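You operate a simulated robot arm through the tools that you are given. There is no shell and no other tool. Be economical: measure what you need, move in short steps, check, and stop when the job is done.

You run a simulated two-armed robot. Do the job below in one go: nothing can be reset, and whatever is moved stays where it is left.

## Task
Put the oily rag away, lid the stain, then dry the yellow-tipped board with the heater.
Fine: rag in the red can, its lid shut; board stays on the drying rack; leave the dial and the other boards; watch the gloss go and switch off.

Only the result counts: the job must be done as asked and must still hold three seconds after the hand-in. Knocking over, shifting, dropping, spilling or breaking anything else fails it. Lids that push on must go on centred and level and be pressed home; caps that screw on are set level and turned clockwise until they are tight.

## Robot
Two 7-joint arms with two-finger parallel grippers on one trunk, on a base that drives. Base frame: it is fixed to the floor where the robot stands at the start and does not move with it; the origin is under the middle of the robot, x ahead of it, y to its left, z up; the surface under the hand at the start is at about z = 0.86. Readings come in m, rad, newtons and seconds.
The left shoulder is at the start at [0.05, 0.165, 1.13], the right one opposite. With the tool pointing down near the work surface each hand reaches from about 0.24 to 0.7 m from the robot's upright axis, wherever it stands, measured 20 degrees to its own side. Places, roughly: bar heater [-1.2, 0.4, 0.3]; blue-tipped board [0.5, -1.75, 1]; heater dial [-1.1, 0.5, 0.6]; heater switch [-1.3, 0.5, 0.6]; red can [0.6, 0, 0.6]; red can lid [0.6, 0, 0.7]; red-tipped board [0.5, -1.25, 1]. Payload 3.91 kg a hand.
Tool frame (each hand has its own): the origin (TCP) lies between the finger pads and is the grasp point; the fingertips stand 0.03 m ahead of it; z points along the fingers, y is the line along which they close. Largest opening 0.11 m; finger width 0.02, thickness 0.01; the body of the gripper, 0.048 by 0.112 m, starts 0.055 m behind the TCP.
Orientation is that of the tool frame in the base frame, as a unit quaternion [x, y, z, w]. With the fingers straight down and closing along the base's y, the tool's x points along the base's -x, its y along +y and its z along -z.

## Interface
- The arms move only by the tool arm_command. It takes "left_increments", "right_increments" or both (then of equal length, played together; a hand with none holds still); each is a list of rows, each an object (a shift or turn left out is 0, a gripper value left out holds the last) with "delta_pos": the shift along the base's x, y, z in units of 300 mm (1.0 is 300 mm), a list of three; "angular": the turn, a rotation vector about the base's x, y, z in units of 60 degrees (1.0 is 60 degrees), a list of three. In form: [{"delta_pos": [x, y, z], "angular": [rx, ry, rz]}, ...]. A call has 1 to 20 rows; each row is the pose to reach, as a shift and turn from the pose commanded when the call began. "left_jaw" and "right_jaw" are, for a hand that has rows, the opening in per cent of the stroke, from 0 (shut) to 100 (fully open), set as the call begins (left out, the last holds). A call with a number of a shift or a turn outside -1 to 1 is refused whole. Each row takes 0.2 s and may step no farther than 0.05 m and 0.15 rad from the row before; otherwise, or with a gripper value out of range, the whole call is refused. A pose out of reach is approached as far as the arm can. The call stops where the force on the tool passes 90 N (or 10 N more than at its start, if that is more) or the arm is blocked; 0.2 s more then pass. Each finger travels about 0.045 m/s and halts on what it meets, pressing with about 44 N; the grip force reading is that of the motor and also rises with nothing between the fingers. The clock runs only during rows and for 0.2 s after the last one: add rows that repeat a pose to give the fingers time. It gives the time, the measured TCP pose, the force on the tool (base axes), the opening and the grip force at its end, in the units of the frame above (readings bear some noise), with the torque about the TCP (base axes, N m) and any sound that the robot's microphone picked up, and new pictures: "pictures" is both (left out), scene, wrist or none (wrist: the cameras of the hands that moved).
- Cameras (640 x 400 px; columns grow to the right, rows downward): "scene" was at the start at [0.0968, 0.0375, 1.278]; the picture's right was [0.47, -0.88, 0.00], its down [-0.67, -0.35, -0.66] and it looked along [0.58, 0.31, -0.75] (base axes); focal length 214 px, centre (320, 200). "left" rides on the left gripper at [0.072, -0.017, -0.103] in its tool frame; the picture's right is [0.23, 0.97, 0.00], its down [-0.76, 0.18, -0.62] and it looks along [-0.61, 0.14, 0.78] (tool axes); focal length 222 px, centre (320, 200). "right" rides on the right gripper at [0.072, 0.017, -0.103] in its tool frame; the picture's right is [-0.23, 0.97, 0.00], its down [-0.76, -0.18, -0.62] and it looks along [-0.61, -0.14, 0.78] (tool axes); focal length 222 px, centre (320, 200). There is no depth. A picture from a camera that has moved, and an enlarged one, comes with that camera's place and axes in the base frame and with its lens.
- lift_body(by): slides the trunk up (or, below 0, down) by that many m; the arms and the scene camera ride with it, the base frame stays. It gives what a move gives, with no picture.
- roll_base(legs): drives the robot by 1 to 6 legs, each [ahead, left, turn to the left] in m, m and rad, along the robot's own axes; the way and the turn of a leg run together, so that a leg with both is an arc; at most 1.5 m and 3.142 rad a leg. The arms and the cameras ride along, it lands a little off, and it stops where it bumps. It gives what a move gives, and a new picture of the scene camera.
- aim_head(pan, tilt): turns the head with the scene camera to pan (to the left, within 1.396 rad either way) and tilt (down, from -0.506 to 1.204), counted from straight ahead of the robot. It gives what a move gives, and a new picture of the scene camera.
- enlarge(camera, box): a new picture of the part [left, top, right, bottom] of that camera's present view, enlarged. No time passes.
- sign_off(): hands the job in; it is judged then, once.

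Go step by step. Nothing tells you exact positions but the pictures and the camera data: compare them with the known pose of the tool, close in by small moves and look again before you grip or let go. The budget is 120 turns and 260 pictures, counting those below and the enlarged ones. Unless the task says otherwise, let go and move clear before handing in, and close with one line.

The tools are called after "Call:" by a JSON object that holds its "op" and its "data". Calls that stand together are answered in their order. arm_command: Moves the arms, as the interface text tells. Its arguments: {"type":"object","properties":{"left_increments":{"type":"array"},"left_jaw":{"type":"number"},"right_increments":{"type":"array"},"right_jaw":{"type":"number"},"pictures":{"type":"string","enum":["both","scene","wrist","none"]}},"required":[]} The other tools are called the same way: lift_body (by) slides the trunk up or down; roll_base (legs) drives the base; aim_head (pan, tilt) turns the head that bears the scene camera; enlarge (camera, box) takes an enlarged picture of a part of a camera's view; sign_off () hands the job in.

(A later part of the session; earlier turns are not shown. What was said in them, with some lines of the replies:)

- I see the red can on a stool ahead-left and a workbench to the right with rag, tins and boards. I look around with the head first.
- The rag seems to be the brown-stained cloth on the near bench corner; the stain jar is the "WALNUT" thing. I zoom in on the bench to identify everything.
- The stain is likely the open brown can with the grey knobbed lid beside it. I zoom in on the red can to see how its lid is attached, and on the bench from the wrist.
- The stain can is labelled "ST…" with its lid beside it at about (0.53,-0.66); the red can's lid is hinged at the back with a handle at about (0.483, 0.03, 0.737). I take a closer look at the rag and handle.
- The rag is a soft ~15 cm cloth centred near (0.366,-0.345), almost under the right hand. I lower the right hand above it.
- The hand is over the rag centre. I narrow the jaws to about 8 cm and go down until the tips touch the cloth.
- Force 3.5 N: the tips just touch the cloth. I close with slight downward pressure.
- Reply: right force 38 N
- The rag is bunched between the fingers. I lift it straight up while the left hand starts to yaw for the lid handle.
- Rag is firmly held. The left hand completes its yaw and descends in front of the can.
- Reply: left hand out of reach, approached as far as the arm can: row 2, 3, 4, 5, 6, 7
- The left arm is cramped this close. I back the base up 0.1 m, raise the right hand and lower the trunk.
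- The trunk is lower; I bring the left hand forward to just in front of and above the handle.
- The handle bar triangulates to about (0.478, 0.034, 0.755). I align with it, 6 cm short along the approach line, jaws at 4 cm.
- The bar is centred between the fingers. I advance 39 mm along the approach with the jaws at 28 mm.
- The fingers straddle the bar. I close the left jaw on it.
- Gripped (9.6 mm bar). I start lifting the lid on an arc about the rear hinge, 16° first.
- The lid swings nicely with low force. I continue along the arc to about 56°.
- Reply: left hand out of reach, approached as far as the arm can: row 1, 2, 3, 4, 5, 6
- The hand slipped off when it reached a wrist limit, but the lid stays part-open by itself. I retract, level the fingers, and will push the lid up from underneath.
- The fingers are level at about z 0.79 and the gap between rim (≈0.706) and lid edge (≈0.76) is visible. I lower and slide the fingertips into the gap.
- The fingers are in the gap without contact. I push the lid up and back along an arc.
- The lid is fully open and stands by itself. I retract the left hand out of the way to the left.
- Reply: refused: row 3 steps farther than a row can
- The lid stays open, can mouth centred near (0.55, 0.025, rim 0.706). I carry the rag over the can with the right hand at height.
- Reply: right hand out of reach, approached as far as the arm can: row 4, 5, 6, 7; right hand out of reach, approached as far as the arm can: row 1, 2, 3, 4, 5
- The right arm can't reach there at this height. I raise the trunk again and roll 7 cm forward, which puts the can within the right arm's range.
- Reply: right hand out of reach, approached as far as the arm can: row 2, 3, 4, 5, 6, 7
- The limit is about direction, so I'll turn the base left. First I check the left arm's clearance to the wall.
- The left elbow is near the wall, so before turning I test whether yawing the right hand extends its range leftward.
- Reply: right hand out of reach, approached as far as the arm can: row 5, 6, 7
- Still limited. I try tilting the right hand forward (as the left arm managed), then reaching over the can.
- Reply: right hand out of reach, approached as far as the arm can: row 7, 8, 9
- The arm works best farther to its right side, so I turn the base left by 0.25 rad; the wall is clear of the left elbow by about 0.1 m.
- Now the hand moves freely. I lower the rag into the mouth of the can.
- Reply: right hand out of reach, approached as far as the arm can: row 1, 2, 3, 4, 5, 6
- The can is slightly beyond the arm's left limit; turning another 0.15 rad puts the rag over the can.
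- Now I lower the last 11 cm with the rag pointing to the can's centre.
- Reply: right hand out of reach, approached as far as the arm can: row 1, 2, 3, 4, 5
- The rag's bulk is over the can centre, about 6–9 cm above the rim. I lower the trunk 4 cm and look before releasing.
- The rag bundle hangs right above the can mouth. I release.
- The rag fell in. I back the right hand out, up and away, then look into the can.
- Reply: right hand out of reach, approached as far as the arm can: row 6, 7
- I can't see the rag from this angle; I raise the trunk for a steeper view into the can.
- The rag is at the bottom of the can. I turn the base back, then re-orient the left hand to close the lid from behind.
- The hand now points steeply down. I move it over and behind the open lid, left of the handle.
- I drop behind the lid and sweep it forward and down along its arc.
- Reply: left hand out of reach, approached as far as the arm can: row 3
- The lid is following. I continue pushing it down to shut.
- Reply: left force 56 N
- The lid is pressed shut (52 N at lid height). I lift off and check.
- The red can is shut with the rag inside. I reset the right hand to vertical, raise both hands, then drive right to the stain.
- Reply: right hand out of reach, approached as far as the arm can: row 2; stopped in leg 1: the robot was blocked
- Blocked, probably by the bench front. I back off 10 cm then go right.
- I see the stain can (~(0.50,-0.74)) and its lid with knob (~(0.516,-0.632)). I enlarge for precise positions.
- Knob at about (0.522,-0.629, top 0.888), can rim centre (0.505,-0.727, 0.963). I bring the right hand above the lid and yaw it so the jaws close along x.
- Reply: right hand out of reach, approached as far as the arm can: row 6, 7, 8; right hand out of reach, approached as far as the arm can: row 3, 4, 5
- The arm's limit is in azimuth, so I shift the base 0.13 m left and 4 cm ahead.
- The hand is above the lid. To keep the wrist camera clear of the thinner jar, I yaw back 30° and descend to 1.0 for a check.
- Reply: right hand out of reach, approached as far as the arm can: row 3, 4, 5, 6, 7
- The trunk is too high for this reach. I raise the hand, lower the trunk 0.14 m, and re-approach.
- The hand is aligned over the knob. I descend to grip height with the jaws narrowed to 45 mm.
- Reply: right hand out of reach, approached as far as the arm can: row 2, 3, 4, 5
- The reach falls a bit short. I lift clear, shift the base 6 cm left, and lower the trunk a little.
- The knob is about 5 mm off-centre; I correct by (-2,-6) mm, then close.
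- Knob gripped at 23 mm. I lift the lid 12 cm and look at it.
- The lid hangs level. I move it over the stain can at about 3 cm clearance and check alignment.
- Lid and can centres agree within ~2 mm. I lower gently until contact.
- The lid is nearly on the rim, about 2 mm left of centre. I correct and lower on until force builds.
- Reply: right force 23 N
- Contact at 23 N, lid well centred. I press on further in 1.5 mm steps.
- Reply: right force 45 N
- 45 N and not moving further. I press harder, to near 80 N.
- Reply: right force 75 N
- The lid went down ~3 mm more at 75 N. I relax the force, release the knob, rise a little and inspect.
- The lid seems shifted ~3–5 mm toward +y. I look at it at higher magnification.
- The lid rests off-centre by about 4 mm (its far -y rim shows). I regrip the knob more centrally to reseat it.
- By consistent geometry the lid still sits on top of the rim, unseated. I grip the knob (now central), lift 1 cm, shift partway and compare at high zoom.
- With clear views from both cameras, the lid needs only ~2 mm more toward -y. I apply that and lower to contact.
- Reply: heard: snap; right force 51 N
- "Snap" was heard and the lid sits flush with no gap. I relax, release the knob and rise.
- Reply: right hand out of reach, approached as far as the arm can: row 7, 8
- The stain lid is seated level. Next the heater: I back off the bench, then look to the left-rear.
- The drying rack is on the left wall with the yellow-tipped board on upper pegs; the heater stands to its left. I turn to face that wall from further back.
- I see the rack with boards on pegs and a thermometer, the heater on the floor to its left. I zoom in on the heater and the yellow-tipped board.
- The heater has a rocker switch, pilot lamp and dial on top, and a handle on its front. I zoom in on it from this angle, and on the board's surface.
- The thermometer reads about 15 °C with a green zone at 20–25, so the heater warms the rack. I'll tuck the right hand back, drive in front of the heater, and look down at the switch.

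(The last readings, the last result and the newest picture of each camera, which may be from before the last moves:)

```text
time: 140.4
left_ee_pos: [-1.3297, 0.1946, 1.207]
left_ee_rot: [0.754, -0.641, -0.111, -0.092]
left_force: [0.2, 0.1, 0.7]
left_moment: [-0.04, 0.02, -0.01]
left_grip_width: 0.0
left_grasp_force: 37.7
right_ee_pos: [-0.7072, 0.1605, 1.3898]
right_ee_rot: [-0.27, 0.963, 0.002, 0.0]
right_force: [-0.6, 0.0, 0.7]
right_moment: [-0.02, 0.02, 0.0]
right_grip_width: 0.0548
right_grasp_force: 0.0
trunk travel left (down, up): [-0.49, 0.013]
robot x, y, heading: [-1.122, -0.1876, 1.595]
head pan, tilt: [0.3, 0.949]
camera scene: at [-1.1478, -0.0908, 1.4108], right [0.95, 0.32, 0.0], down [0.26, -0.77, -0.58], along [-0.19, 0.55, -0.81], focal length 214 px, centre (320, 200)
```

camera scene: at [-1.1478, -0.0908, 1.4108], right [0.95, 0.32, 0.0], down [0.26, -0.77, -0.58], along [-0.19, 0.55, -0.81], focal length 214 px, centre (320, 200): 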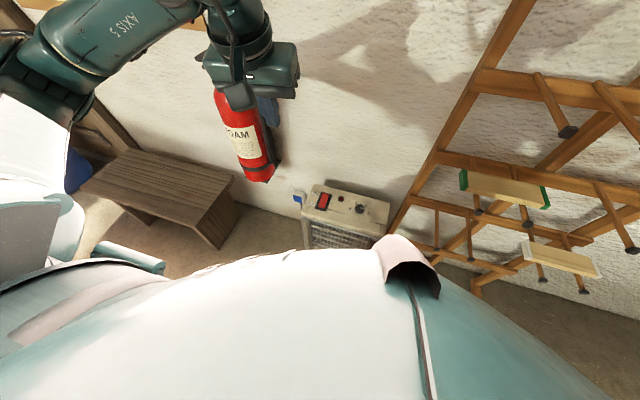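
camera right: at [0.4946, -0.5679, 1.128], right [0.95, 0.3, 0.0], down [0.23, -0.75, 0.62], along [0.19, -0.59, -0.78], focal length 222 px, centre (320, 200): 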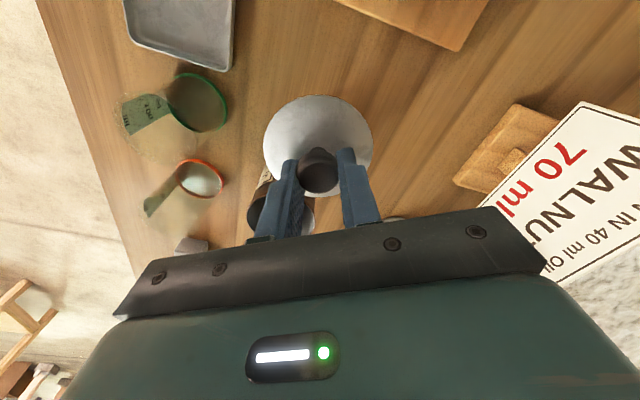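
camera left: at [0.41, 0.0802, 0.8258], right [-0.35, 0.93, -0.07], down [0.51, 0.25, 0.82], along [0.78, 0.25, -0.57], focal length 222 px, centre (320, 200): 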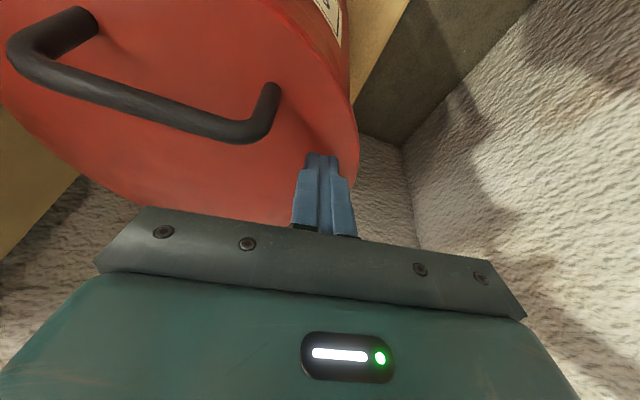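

The switch is at about (-1.315, 0.46, 0.59). I roll 0.1 m closer and lower the trunk.

Call:
{"op": "roll_base", "data": {"legs": [[0.1, 0, 0]]}}

Call:
{"op": "lift_body", "data": {"by": -0.35}}

Call:
{"op": "enlarge", "data": {"camera": "left", "box": [0, 0, 640, 400]}}

Call:
{"op": "enlarge", "data": {"camera": "scene", "box": [220, 80, 440, 260]}}

```text
time: 141.6
left_ee_pos: [-1.3306, 0.2932, 1.2072]
left_ee_rot: [0.753, -0.642, -0.11, -0.093]
left_force: [0.5, -0.1, 0.0]
left_moment: [0.0, -0.03, 0.01]
left_grip_width: 0.0
left_grasp_force: 37.8
right_ee_pos: [-0.7087, 0.2604, 1.3907]
right_ee_rot: [-0.27, 0.963, 0.002, 0.0]
right_force: [-0.6, 0.1, -0.1]
right_moment: [-0.01, -0.03, 0.04]
right_grip_width: 0.0551
right_grasp_force: 0.0
trunk travel left (down, up): [-0.49, 0.013]
robot x, y, heading: [-1.1217, -0.0876, 1.596]
head pan, tilt: [0.3, 0.949]
camera scene: at [-1.15, 0.0095, 1.4107], right [0.95, 0.32, 0.0], down [0.26, -0.77, -0.58], along [-0.18, 0.55, -0.81], focal length 214 px, centre (320, 200)
```

scene: 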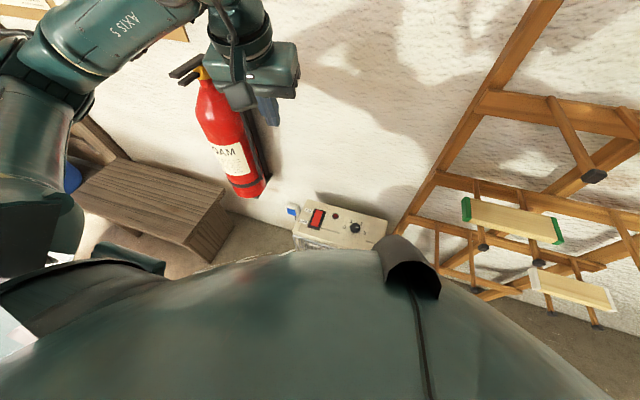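

```text
time: 145.0
left_ee_pos: [-1.3309, 0.2933, 0.858]
left_ee_rot: [0.753, -0.642, -0.111, -0.093]
left_force: [-0.1, -0.2, -0.6]
left_moment: [-0.01, -0.01, 0.02]
left_grip_width: 0.0
left_grasp_force: 38.1
right_ee_pos: [-0.7096, 0.26, 1.0405]
right_ee_rot: [-0.27, 0.963, 0.002, 0.0]
right_force: [0.2, 0.3, 0.1]
right_moment: [-0.04, 0.02, 0.03]
right_grip_width: 0.0548
right_grasp_force: 0.0
trunk travel left (down, up): [-0.14, 0.363]
robot x, y, heading: [-1.1278, -0.0869, 1.593]
head pan, tilt: [0.3, 0.949]
```

```text
1.00 times, centred on (320, 200) of left (not enlarged: the box is as wide or as high as the picture)
camera zoom: at [-1.2989, 0.1986, 0.9361], right [-0.93, -0.37, -0.06], down [-0.26, 0.52, 0.82], along [-0.27, 0.77, -0.58], focal length 222 px, centre (320, 200)
```

zoom: 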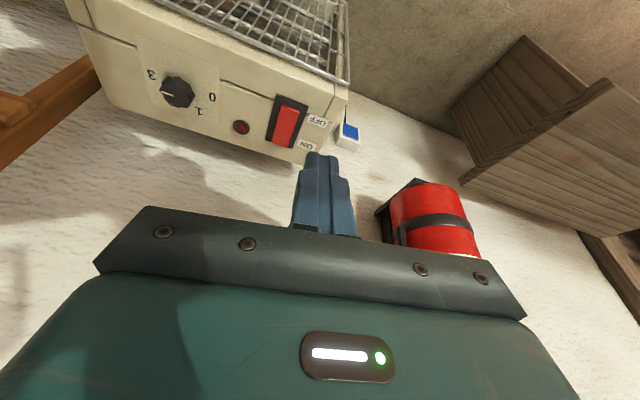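

```text
2.22 times, centred on (330, 170) of scene
camera zoom: at [-1.15, 0.0088, 1.0608], right [0.95, 0.32, 0.0], down [0.26, -0.77, -0.58], along [-0.18, 0.55, -0.81], focal length 477 px, centre (298, 267)
```

zoom: 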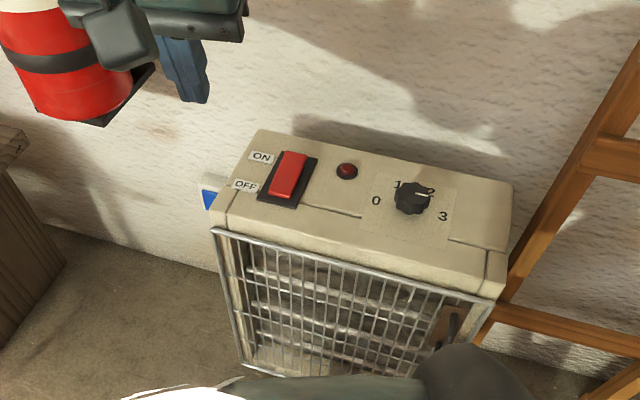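

ON end of the rocker is about (-1.316, 0.487, 0.60). I move the closed left fingertips above it.

Call:
{"op": "arm_command", "data": {"left_increments": [{"delta_pos": [0.02, 0.12, -0.09]}, {"delta_pos": [0.04, 0.24, -0.18]}, {"delta_pos": [0.054, 0.36, -0.27]}, {"delta_pos": [0.054, 0.48, -0.36]}, {"delta_pos": [0.054, 0.58, -0.45]}, {"delta_pos": [0.054, 0.611, -0.56]}, {"delta_pos": [0.054, 0.611, -0.64]}, {"delta_pos": [0.054, 0.611, -0.64]}], "left_jaw": 0, "pictures": "wrist"}}

Call:
{"op": "enlarge", "data": {"camera": "scene", "box": [260, 80, 400, 200]}}

```text
time: 146.8
left_ee_pos: [-1.3167, 0.4751, 0.666]
left_ee_rot: [0.753, -0.642, -0.11, -0.093]
left_force: [-0.2, 0.5, -0.2]
left_moment: [0.02, 0.01, -0.02]
left_grip_width: 0.0
left_grasp_force: 37.6
right_ee_pos: [-0.7097, 0.2603, 1.04]
right_ee_rot: [-0.269, 0.963, 0.003, 0.0]
right_force: [0.9, 0.0, -0.8]
right_moment: [0.01, -0.01, -0.04]
right_grip_width: 0.055
right_grasp_force: 0.1
trunk travel left (down, up): [-0.14, 0.363]
robot x, y, heading: [-1.1262, -0.0932, 1.589]
head pan, tilt: [0.3, 0.949]
camera left: at [-1.284, 0.3812, 0.7435], right [-0.93, -0.37, -0.06], down [-0.26, 0.52, 0.82], along [-0.27, 0.77, -0.58], focal length 222 px, centre (320, 200)
```

left: 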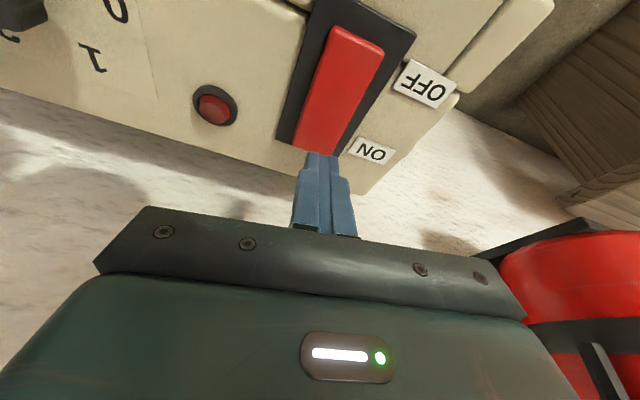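

```text
3.33 times, centred on (330, 140) of scene
camera zoom: at [-1.15, 0.0088, 1.0608], right [0.95, 0.32, 0.0], down [0.26, -0.77, -0.58], along [-0.18, 0.55, -0.81], focal length 715 px, centre (287, 400)
```

zoom: 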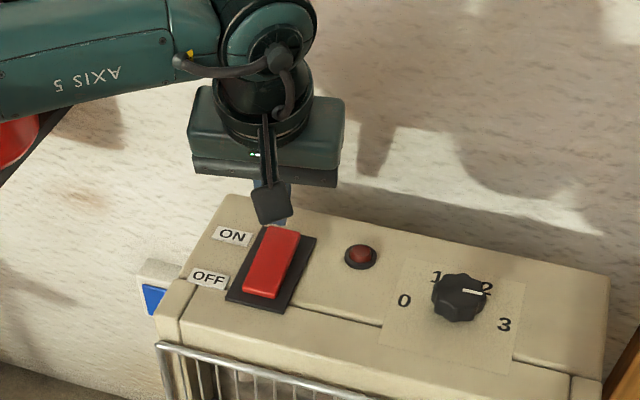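

The fingertips are right over the ON half. I press down gently.

Call:
{"op": "arm_command", "data": {"left_increments": [{"delta_pos": [0.004, 0.01, -0.06]}, {"delta_pos": [0.004, 0.01, -0.09]}, {"delta_pos": [0.004, 0.01, -0.105]}, {"delta_pos": [0.004, 0.01, -0.12]}, {"delta_pos": [0.004, 0.01, -0.13]}], "pictures": "wrist"}}

```text
time: 148.0
left_ee_pos: [-1.3129, 0.4825, 0.6417]
left_ee_rot: [0.753, -0.639, -0.117, -0.105]
left_force: [-10.4, -17.2, 66.0]
left_moment: [-0.59, 0.44, 0.02]
left_grip_width: 0.0
left_grasp_force: 38.0
right_ee_pos: [-0.708, 0.2537, 1.0431]
right_ee_rot: [-0.27, 0.963, 0.007, 0.0]
right_force: [0.2, 1.1, -0.1]
right_moment: [0.0, 0.01, 0.0]
right_grip_width: 0.0551
right_grasp_force: 0.0
trunk travel left (down, up): [-0.14, 0.363]
robot x, y, heading: [-1.1279, -0.089, 1.59]
head pan, tilt: [0.3, 0.949]
camera left: at [-1.2805, 0.3856, 0.7185], right [-0.93, -0.37, -0.08], down [-0.27, 0.49, 0.83], along [-0.27, 0.79, -0.56], focal length 222 px, centre (320, 200)
```

left: 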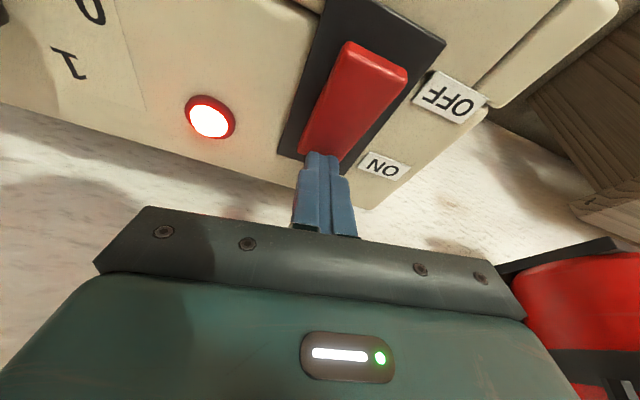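

The pilot lamp is lit: heater on. I lift the finger off and raise the trunk to watch the board and the thermometer.

Call:
{"op": "arm_command", "data": {"left_increments": [{"delta_pos": [0, 0, 0.1]}, {"delta_pos": [0, 0, 0.22]}], "pictures": "none"}}

Call:
{"op": "lift_body", "data": {"by": 0.35}}

Call:
{"op": "aim_head", "data": {"pan": -0.75, "tilt": 0.35}}

Call:
{"op": "enlarge", "data": {"camera": "scene", "box": [260, 40, 460, 190]}}

```text
time: 148.6
left_ee_pos: [-1.313, 0.4778, 0.6907]
left_ee_rot: [0.753, -0.642, -0.109, -0.092]
left_force: [0.3, -0.9, 0.4]
left_moment: [0.02, -0.02, 0.01]
left_grip_width: 0.0
left_grasp_force: 37.3
right_ee_pos: [-0.7085, 0.2598, 1.0398]
right_ee_rot: [-0.27, 0.963, 0.003, 0.0]
right_force: [0.0, 1.1, 0.8]
right_moment: [-0.02, -0.01, 0.0]
right_grip_width: 0.055
right_grasp_force: 0.0
trunk travel left (down, up): [-0.14, 0.363]
robot x, y, heading: [-1.124, -0.0929, 1.594]
head pan, tilt: [0.3, 0.949]
```

```text
time: 152.0
left_ee_pos: [-1.312, 0.4775, 1.0425]
left_ee_rot: [0.753, -0.642, -0.11, -0.092]
left_force: [0.5, 0.1, -0.1]
left_moment: [-0.03, -0.02, 0.03]
left_grip_width: 0.0
left_grasp_force: 37.2
right_ee_pos: [-0.7085, 0.2594, 1.3904]
right_ee_rot: [-0.27, 0.963, 0.003, 0.0]
right_force: [0.4, -0.8, -0.1]
right_moment: [-0.01, 0.02, 0.0]
right_grip_width: 0.0549
right_grasp_force: 0.0
trunk travel left (down, up): [-0.49, 0.013]
robot x, y, heading: [-1.1296, -0.0915, 1.589]
head pan, tilt: [0.3, 0.949]
```

```text
time: 153.3
left_ee_pos: [-1.312, 0.4785, 1.0426]
left_ee_rot: [0.753, -0.642, -0.11, -0.093]
left_force: [0.4, 0.0, 0.0]
left_moment: [-0.02, 0.02, -0.01]
left_grip_width: 0.0004
left_grasp_force: 37.6
right_ee_pos: [-0.7097, 0.259, 1.3901]
right_ee_rot: [-0.27, 0.963, 0.003, 0.001]
right_force: [0.6, 0.4, -0.9]
right_moment: [0.04, -0.03, 0.01]
right_grip_width: 0.0549
right_grasp_force: 0.0
trunk travel left (down, up): [-0.49, 0.013]
robot x, y, heading: [-1.1253, -0.0898, 1.595]
head pan, tilt: [-0.75, 0.351]
camera scene: at [-1.065, 0.0094, 1.4619], right [0.75, -0.67, 0.0], down [-0.23, -0.26, -0.94], along [0.62, 0.7, -0.34], focal length 214 px, centre (320, 200)
```

scene: 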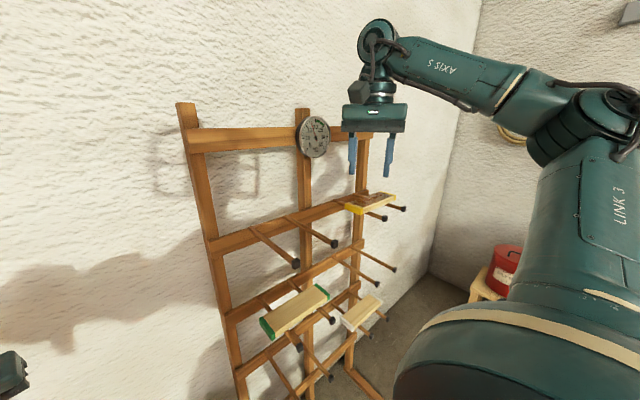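

```text
2.67 times, centred on (360, 115) of scene
camera zoom: at [-1.065, 0.0094, 1.4619], right [0.75, -0.67, 0.0], down [-0.23, -0.26, -0.94], along [0.62, 0.7, -0.34], focal length 572 px, centre (213, 427)
```

zoom: 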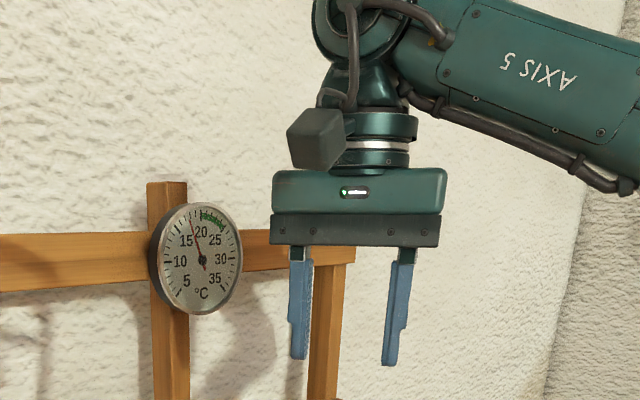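

The thermometer is rising (~17 °C). I zoom on the board's surface to see the gloss now.

Call:
{"op": "enlarge", "data": {"camera": "scene", "box": [330, 180, 420, 230]}}

Call:
{"op": "arm_command", "data": {"left_increments": [{}, {}, {}, {}, {}, {}, {}, {}, {}, {}, {}, {}, {}, {}, {}, {}, {}, {}, {}, {}], "pictures": "none"}}

Call:
{"op": "enlarge", "data": {"camera": "scene", "box": [330, 180, 420, 230]}}

Call:
{"op": "enlarge", "data": {"camera": "scene", "box": [290, 100, 350, 170]}}

```text
7.11 times, centred on (375, 205) of scene
camera zoom: at [-1.065, 0.0094, 1.4619], right [0.75, -0.67, 0.0], down [-0.23, -0.26, -0.94], along [0.62, 0.7, -0.34], focal length 1525 px, centre (-71, 164)
```

zoom: 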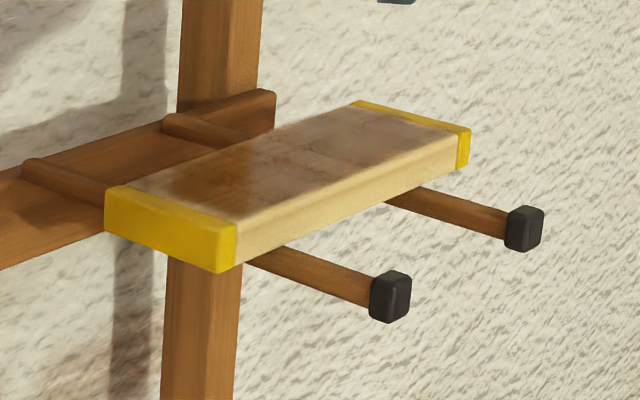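

```text
time: 157.5
left_ee_pos: [-1.3126, 0.4788, 1.0416]
left_ee_rot: [0.753, -0.642, -0.11, -0.093]
left_force: [0.2, 0.4, -0.8]
left_moment: [0.0, -0.03, 0.01]
left_grip_width: 0.0
left_grasp_force: 37.9
right_ee_pos: [-0.7076, 0.259, 1.3898]
right_ee_rot: [-0.27, 0.963, 0.003, 0.001]
right_force: [0.3, 0.6, -0.1]
right_moment: [0.01, 0.01, -0.04]
right_grip_width: 0.055
right_grasp_force: 0.0
trunk travel left (down, up): [-0.49, 0.013]
robot x, y, heading: [-1.124, -0.09, 1.595]
head pan, tilt: [-0.75, 0.351]
```

```text
7.11 times, centred on (375, 205) of scene
camera zoom: at [-1.065, 0.0093, 1.4619], right [0.75, -0.67, 0.0], down [-0.23, -0.26, -0.94], along [0.63, 0.7, -0.34], focal length 1525 px, centre (-71, 164)
```

zoom: 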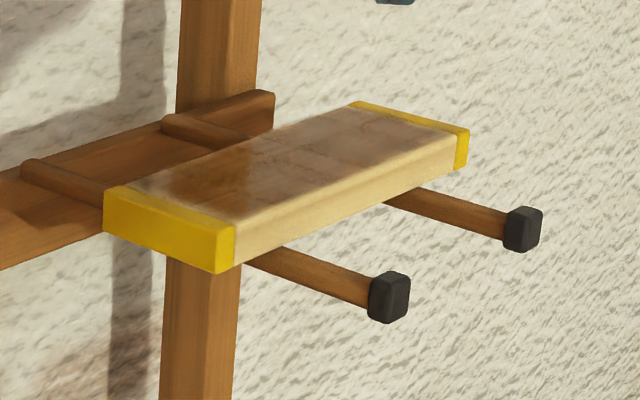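

```text
5.71 times, centred on (320, 135) of scene
camera zoom: at [-1.065, 0.0093, 1.4619], right [0.75, -0.67, 0.0], down [-0.23, -0.26, -0.94], along [0.63, 0.7, -0.34], focal length 1226 px, centre (320, 571)
```

zoom: 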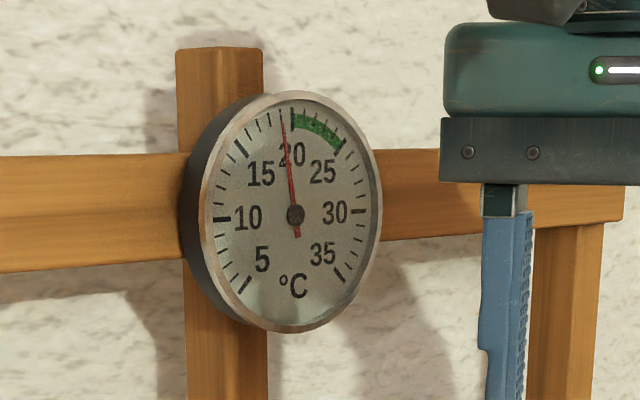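

About 19 °C after 9 s, gloss still present. I lower the trunk partway so I'm nearer the switch while still seeing the board.

Call:
{"op": "lift_body", "data": {"by": -0.15}}

Call:
{"op": "arm_command", "data": {"left_increments": [{"delta_pos": [0, 0, -0.12]}, {"delta_pos": [0, 0, -0.25]}, {"delta_pos": [0, 0, -0.38]}, {"delta_pos": [0, 0, -0.5]}, {"delta_pos": [0, 0, -0.63]}, {"delta_pos": [0, 0, -0.67]}], "pictures": "none"}}

Call:
{"op": "enlarge", "data": {"camera": "scene", "box": [290, 20, 440, 190]}}

```text
time: 159.2
left_ee_pos: [-1.3127, 0.4784, 0.8944]
left_ee_rot: [0.753, -0.642, -0.11, -0.093]
left_force: [0.6, 0.1, 0.0]
left_moment: [0.0, -0.04, 0.02]
left_grip_width: 0.0
left_grasp_force: 37.5
right_ee_pos: [-0.7091, 0.2591, 1.2401]
right_ee_rot: [-0.27, 0.963, 0.003, 0.0]
right_force: [-0.8, -0.4, 0.0]
right_moment: [-0.01, -0.01, -0.03]
right_grip_width: 0.0547
right_grasp_force: 0.1
trunk travel left (down, up): [-0.34, 0.163]
robot x, y, heading: [-1.1252, -0.0918, 1.591]
head pan, tilt: [-0.75, 0.351]
```

```text
time: 160.7
left_ee_pos: [-1.313, 0.4794, 0.691]
left_ee_rot: [0.753, -0.642, -0.111, -0.094]
left_force: [0.6, -0.2, -0.3]
left_moment: [0.0, -0.03, -0.01]
left_grip_width: 0.0001
left_grasp_force: 37.9
right_ee_pos: [-0.7084, 0.2597, 1.2402]
right_ee_rot: [-0.27, 0.963, 0.003, 0.001]
right_force: [0.1, 0.5, 1.2]
right_moment: [0.03, -0.04, -0.01]
right_grip_width: 0.0549
right_grasp_force: 0.1
trunk travel left (down, up): [-0.34, 0.163]
robot x, y, heading: [-1.1261, -0.0901, 1.594]
head pan, tilt: [-0.75, 0.351]
```

```text
2.35 times, centred on (365, 105) of scene
camera zoom: at [-1.065, 0.0093, 1.312], right [0.75, -0.67, 0.0], down [-0.23, -0.26, -0.94], along [0.63, 0.7, -0.34], focal length 505 px, centre (214, 424)
```

zoom: 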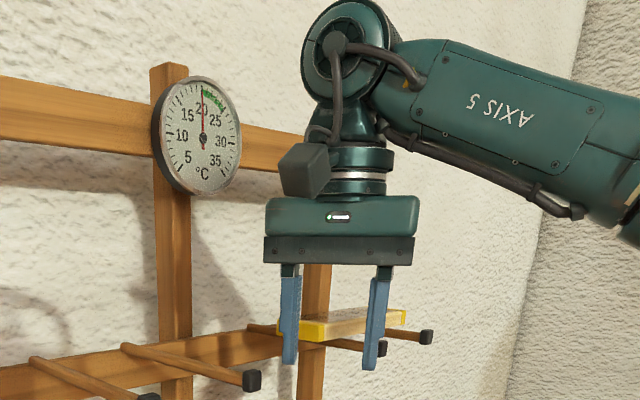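

20 °C, entering the green zone; the left finger hovers over the switch. I shift the right hand out of the line of sight and keep watching.

Call:
{"op": "arm_command", "data": {"right_increments": [{"delta_pos": [0, 0, 0.14]}, {"delta_pos": [0, 0, 0.28]}, {"delta_pos": [0, 0, 0.35]}, {"delta_pos": [0, 0, 0.35]}], "pictures": "none"}}

Call:
{"op": "enlarge", "data": {"camera": "scene", "box": [290, 20, 430, 190]}}

Call:
{"op": "enlarge", "data": {"camera": "scene", "box": [330, 130, 420, 190]}}

```text
time: 161.7
left_ee_pos: [-1.3118, 0.4783, 0.6929]
left_ee_rot: [0.753, -0.642, -0.109, -0.092]
left_force: [-0.7, 0.0, -0.7]
left_moment: [0.04, -0.01, 0.01]
left_grip_width: 0.0
left_grasp_force: 37.9
right_ee_pos: [-0.7109, 0.2597, 1.3333]
right_ee_rot: [-0.27, 0.963, 0.003, 0.001]
right_force: [1.2, -0.1, 0.6]
right_moment: [-0.01, -0.06, 0.03]
right_grip_width: 0.0552
right_grasp_force: 0.1
right hand out of reach, approached as far as the arm can: row 3, 4
trunk travel left (down, up): [-0.34, 0.163]
robot x, y, heading: [-1.1241, -0.0918, 1.591]
head pan, tilt: [-0.75, 0.351]
```

```text
2.35 times, centred on (360, 105) of scene
camera zoom: at [-1.0653, 0.0093, 1.312], right [0.75, -0.67, 0.0], down [-0.23, -0.26, -0.94], along [0.63, 0.7, -0.34], focal length 505 px, centre (226, 424)
```

zoom: 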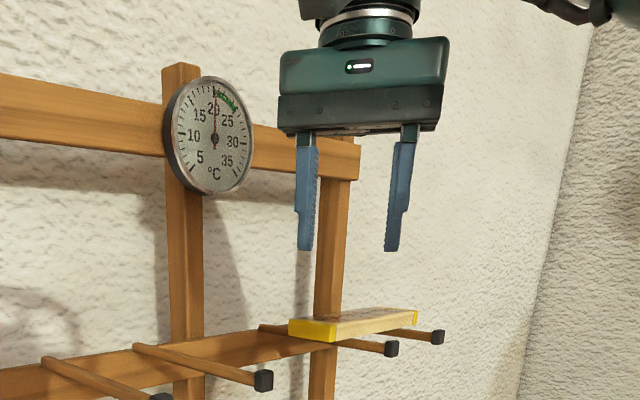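

```text
6.67 times, centred on (375, 160) of scene
camera zoom: at [-1.0653, 0.0093, 1.312], right [0.75, -0.67, 0.0], down [-0.23, -0.26, -0.94], along [0.63, 0.7, -0.34], focal length 1430 px, centre (-47, 467)
```

zoom: 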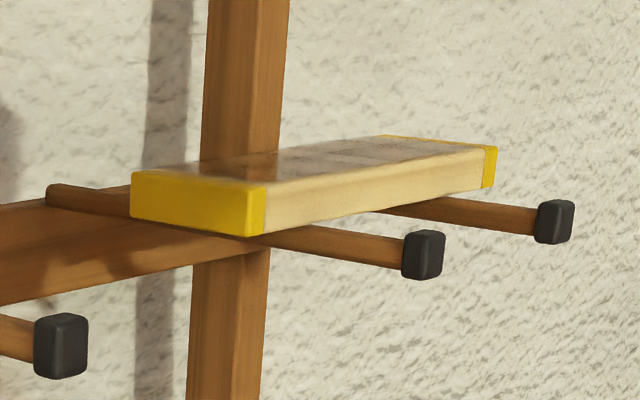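

The glossy reflection is still there at ~20.5 °C. I wait 4 s and look again.

Call:
{"op": "arm_command", "data": {"left_increments": [{}, {}, {}, {}, {}, {}, {}, {}, {}, {}, {}, {}, {}, {}, {}, {}, {}, {}, {}, {}], "pictures": "none"}}

Call:
{"op": "enlarge", "data": {"camera": "scene", "box": [310, 30, 430, 190]}}

Call:
{"op": "enlarge", "data": {"camera": "scene", "box": [330, 130, 420, 190]}}

```text
time: 165.8
left_ee_pos: [-1.3122, 0.4788, 0.6927]
left_ee_rot: [0.753, -0.642, -0.11, -0.093]
left_force: [0.3, 0.6, 0.3]
left_moment: [-0.01, -0.03, 0.03]
left_grip_width: 0.0003
left_grasp_force: 37.4
right_ee_pos: [-0.71, 0.2603, 1.3339]
right_ee_rot: [-0.27, 0.963, 0.003, 0.0]
right_force: [-0.6, -0.1, 1.2]
right_moment: [0.01, 0.02, -0.02]
right_grip_width: 0.0552
right_grasp_force: 0.1
trunk travel left (down, up): [-0.34, 0.163]
robot x, y, heading: [-1.1262, -0.0922, 1.592]
head pan, tilt: [-0.75, 0.351]
```

```text
2.50 times, centred on (370, 110) of scene
camera zoom: at [-1.065, 0.0093, 1.3119], right [0.75, -0.67, 0.0], down [-0.23, -0.26, -0.94], along [0.63, 0.7, -0.34], focal length 536 px, centre (195, 425)
```

zoom: 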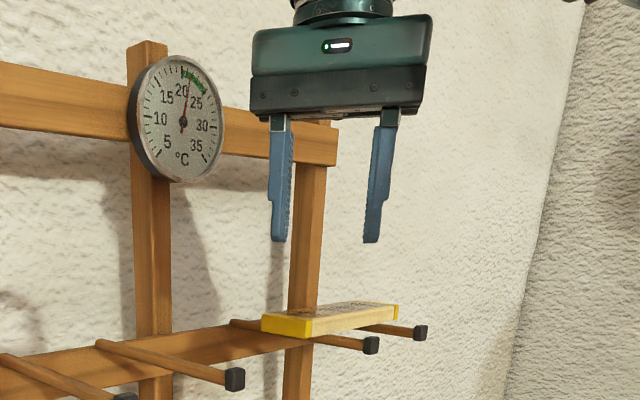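

```text
6.67 times, centred on (375, 160) of scene
camera zoom: at [-1.065, 0.0093, 1.3119], right [0.75, -0.67, 0.0], down [-0.23, -0.26, -0.94], along [0.63, 0.7, -0.34], focal length 1430 px, centre (-47, 467)
```

zoom: 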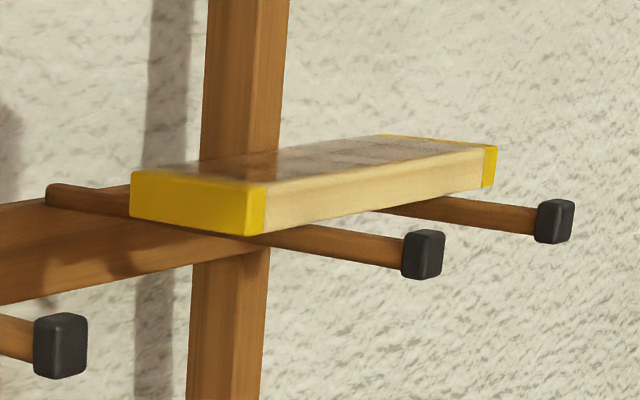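

~21.7 °C, still glossy but rising slower. I keep waiting.

Call:
{"op": "arm_command", "data": {"left_increments": [{}, {}, {}, {}, {}, {}, {}, {}, {}, {}, {}, {}, {}, {}, {}, {}, {}, {}, {}, {}], "pictures": "none"}}

Call:
{"op": "enlarge", "data": {"camera": "scene", "box": [310, 30, 430, 190]}}

Call:
{"op": "arm_command", "data": {"left_increments": [{}, {}, {}, {}, {}, {}, {}, {}, {}, {}, {}, {}, {}, {}, {}], "pictures": "none"}}

Call:
{"op": "enlarge", "data": {"camera": "scene", "box": [310, 30, 430, 190]}}

Call:
{"op": "enlarge", "data": {"camera": "scene", "box": [330, 130, 420, 190]}}

```text
time: 170.1
left_ee_pos: [-1.3109, 0.4803, 0.6925]
left_ee_rot: [0.754, -0.641, -0.11, -0.093]
left_force: [-0.2, -0.1, 0.6]
left_moment: [0.01, 0.01, 0.04]
left_grip_width: 0.0001
left_grasp_force: 37.5
right_ee_pos: [-0.7102, 0.2614, 1.334]
right_ee_rot: [-0.27, 0.963, 0.003, 0.0]
right_force: [-0.8, -1.5, 0.3]
right_moment: [-0.02, -0.03, -0.02]
right_grip_width: 0.0549
right_grasp_force: 0.1
trunk travel left (down, up): [-0.34, 0.163]
robot x, y, heading: [-1.123, -0.0934, 1.595]
head pan, tilt: [-0.75, 0.351]
```

```text
2.50 times, centred on (370, 110) of scene
camera zoom: at [-1.065, 0.0093, 1.3119], right [0.75, -0.67, 0.0], down [-0.23, -0.26, -0.94], along [0.63, 0.7, -0.34], focal length 536 px, centre (195, 425)
```

zoom: 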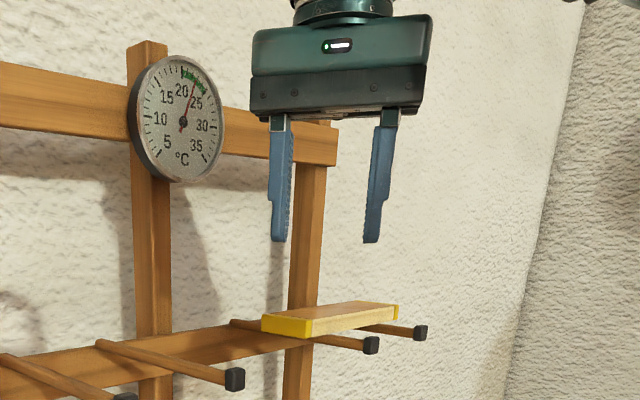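

```text
time: 173.2
left_ee_pos: [-1.3122, 0.4793, 0.6926]
left_ee_rot: [0.754, -0.642, -0.109, -0.093]
left_force: [-0.8, -0.7, -0.1]
left_moment: [0.01, 0.01, 0.01]
left_grip_width: 0.0001
left_grasp_force: 37.9
right_ee_pos: [-0.709, 0.261, 1.3336]
right_ee_rot: [-0.27, 0.963, 0.002, 0.0]
right_force: [0.4, 0.6, 0.4]
right_moment: [-0.02, 0.03, 0.0]
right_grip_width: 0.0548
right_grasp_force: 0.2
trunk travel left (down, up): [-0.34, 0.163]
robot x, y, heading: [-1.1298, -0.0887, 1.592]
head pan, tilt: [-0.75, 0.351]
```

```text
2.50 times, centred on (370, 110) of scene
camera zoom: at [-1.065, 0.0093, 1.3119], right [0.75, -0.67, 0.0], down [-0.23, -0.26, -0.94], along [0.63, 0.7, -0.34], focal length 536 px, centre (195, 425)
```

zoom: 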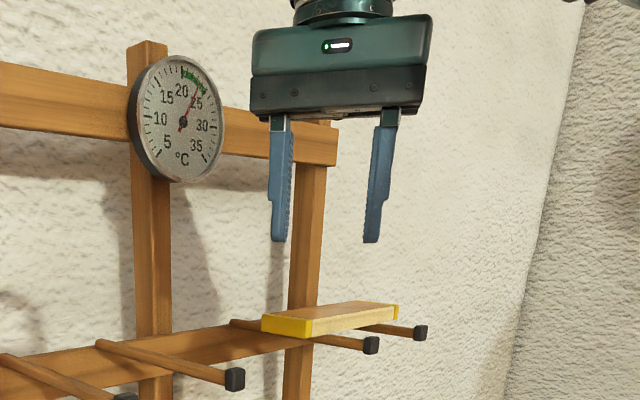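

```text
6.67 times, centred on (375, 160) of scene
camera zoom: at [-1.065, 0.0093, 1.3119], right [0.75, -0.67, 0.0], down [-0.23, -0.26, -0.94], along [0.63, 0.7, -0.34], focal length 1430 px, centre (-47, 467)
```

zoom: 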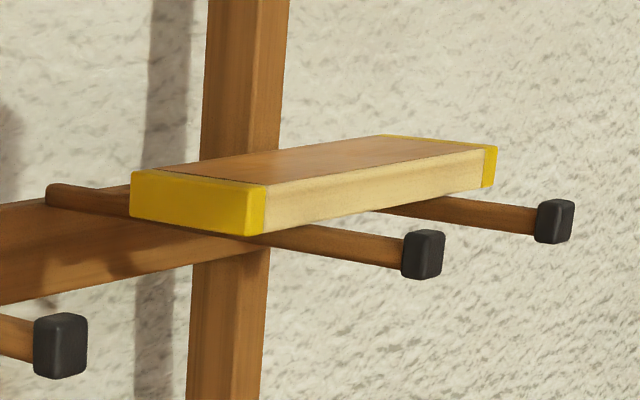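

The gloss is gone (about 23.5 °C). I press the OFF half right away.

Call:
{"op": "arm_command", "data": {"left_increments": [{"delta_pos": [-0.005, -0.14, 0]}, {"delta_pos": [-0.008, -0.16, -0.08]}, {"delta_pos": [-0.008, -0.16, -0.14]}, {"delta_pos": [-0.008, -0.16, -0.17]}, {"delta_pos": [-0.008, -0.16, -0.195]}, {"delta_pos": [-0.008, -0.16, -0.21]}], "pictures": "wrist"}}

```text
time: 174.7
left_ee_pos: [-1.3132, 0.4311, 0.6418]
left_ee_rot: [0.754, -0.639, -0.115, -0.097]
left_force: [-7.4, -38.8, 59.1]
left_moment: [-1.21, 0.1, -0.5]
left_grip_width: 0.0
left_grasp_force: 38.2
right_ee_pos: [-0.7102, 0.254, 1.3365]
right_ee_rot: [-0.271, 0.962, 0.006, 0.0]
right_force: [-0.1, 0.1, -1.2]
right_moment: [0.03, -0.02, 0.01]
right_grip_width: 0.0549
right_grasp_force: 0.1
trunk travel left (down, up): [-0.34, 0.163]
robot x, y, heading: [-1.125, -0.0899, 1.593]
head pan, tilt: [-0.75, 0.351]
stopped in row 6 (left hand): the force on the tool passed its limit at 94 N (the readings are from after the stop); the commanded pose is now the measured one
camera left: at [-1.2817, 0.3356, 0.7196], right [-0.93, -0.37, -0.07], down [-0.26, 0.51, 0.82], along [-0.27, 0.78, -0.57], focal length 222 px, centre (320, 200)
```

left: 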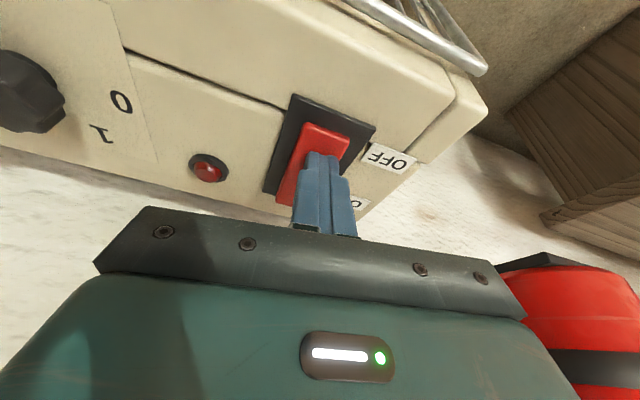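

The lamp is off. I lift the finger clear and check the heater, board, dial and rack once more.

Call:
{"op": "arm_command", "data": {"left_increments": [{"delta_pos": [0, 0, 0.1]}, {"delta_pos": [0, -0.05, 0.24]}, {"delta_pos": [0, -0.15, 0.36]}, {"delta_pos": [0, -0.25, 0.45]}, {"delta_pos": [0, -0.35, 0.52]}], "pictures": "wrist"}}

Call:
{"op": "enlarge", "data": {"camera": "scene", "box": [250, 30, 450, 230]}}

Call:
{"op": "aim_head", "data": {"pan": 0.3, "tilt": 0.8}}

```text
time: 175.9
left_ee_pos: [-1.3142, 0.3291, 0.7909]
left_ee_rot: [0.754, -0.64, -0.113, -0.095]
left_force: [0.3, 0.0, -0.4]
left_moment: [0.0, -0.04, -0.01]
left_grip_width: 0.0
left_grasp_force: 37.7
right_ee_pos: [-0.7104, 0.2605, 1.334]
right_ee_rot: [-0.27, 0.963, 0.003, 0.0]
right_force: [0.1, -0.7, -0.2]
right_moment: [0.04, 0.01, -0.02]
right_grip_width: 0.055
right_grasp_force: 0.2
trunk travel left (down, up): [-0.34, 0.163]
robot x, y, heading: [-1.1246, -0.0863, 1.595]
head pan, tilt: [-0.75, 0.351]
camera left: at [-1.2813, 0.2344, 0.8688], right [-0.93, -0.37, -0.07], down [-0.26, 0.51, 0.82], along [-0.27, 0.78, -0.57], focal length 222 px, centre (320, 200)
```

left: 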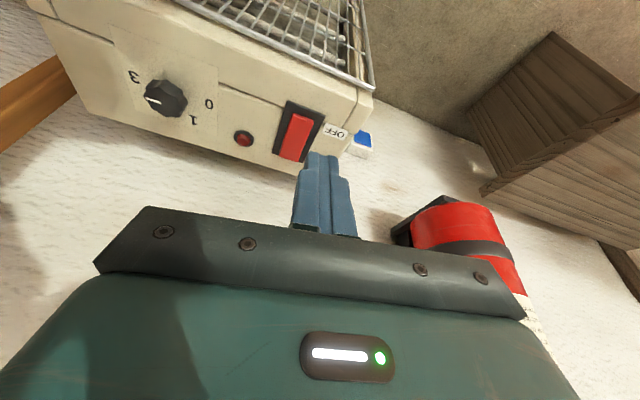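

```text
2.00 times, centred on (350, 130) of scene
camera zoom: at [-1.0653, 0.0084, 1.312], right [0.75, -0.66, 0.0], down [-0.23, -0.26, -0.94], along [0.62, 0.7, -0.34], focal length 429 px, centre (260, 340)
```

zoom: 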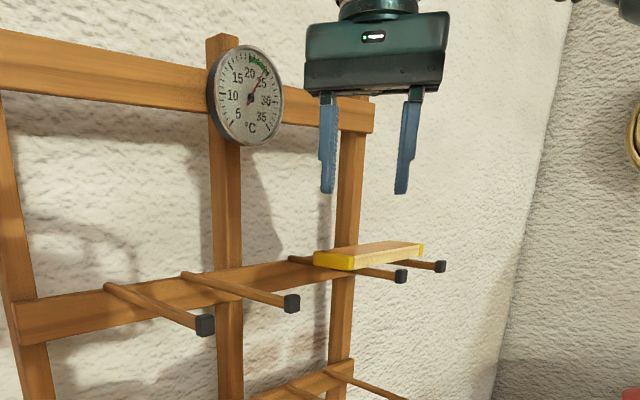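

```text
time: 177.2
left_ee_pos: [-1.3127, 0.3301, 0.7902]
left_ee_rot: [0.753, -0.641, -0.112, -0.096]
left_force: [0.5, 0.9, -0.8]
left_moment: [0.0, 0.02, 0.03]
left_grip_width: 0.0001
left_grasp_force: 37.1
right_ee_pos: [-0.7095, 0.2603, 1.3331]
right_ee_rot: [-0.271, 0.963, 0.002, 0.0]
right_force: [0.1, 0.5, 0.1]
right_moment: [-0.04, -0.01, -0.01]
right_grip_width: 0.055
right_grasp_force: 0.0
trunk travel left (down, up): [-0.34, 0.163]
robot x, y, heading: [-1.1244, -0.0942, 1.595]
head pan, tilt: [0.3, 0.799]
camera scene: at [-1.1528, 0.0157, 1.2723], right [0.95, 0.32, 0.0], down [0.23, -0.68, -0.7], along [-0.22, 0.66, -0.72], focal length 214 px, centre (320, 200)
```

scene: 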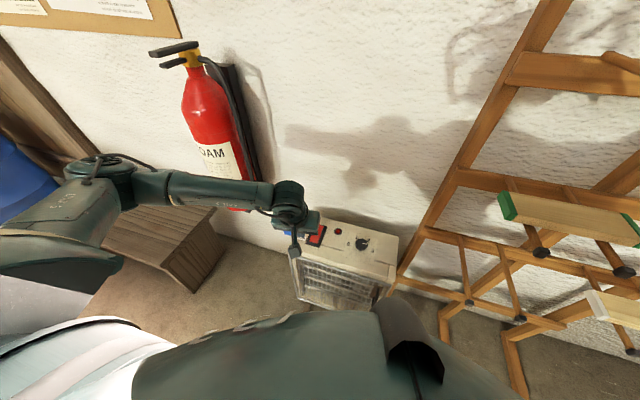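

The heater is off, the dial is untouched, the board is dry on its pegs, the rag is shut in the can and the stain is lidded. I hand in.

Call:
{"op": "sign_off", "data": {}}

```text
The job is handed in.
```

The job is done and handed in: the oily rag is in the red can with its lid shut. The stain's lid snapped on level. The yellow-tipped board dried on its rack until the gloss went, and the heater is switched off with its dial and the other boards untouched.
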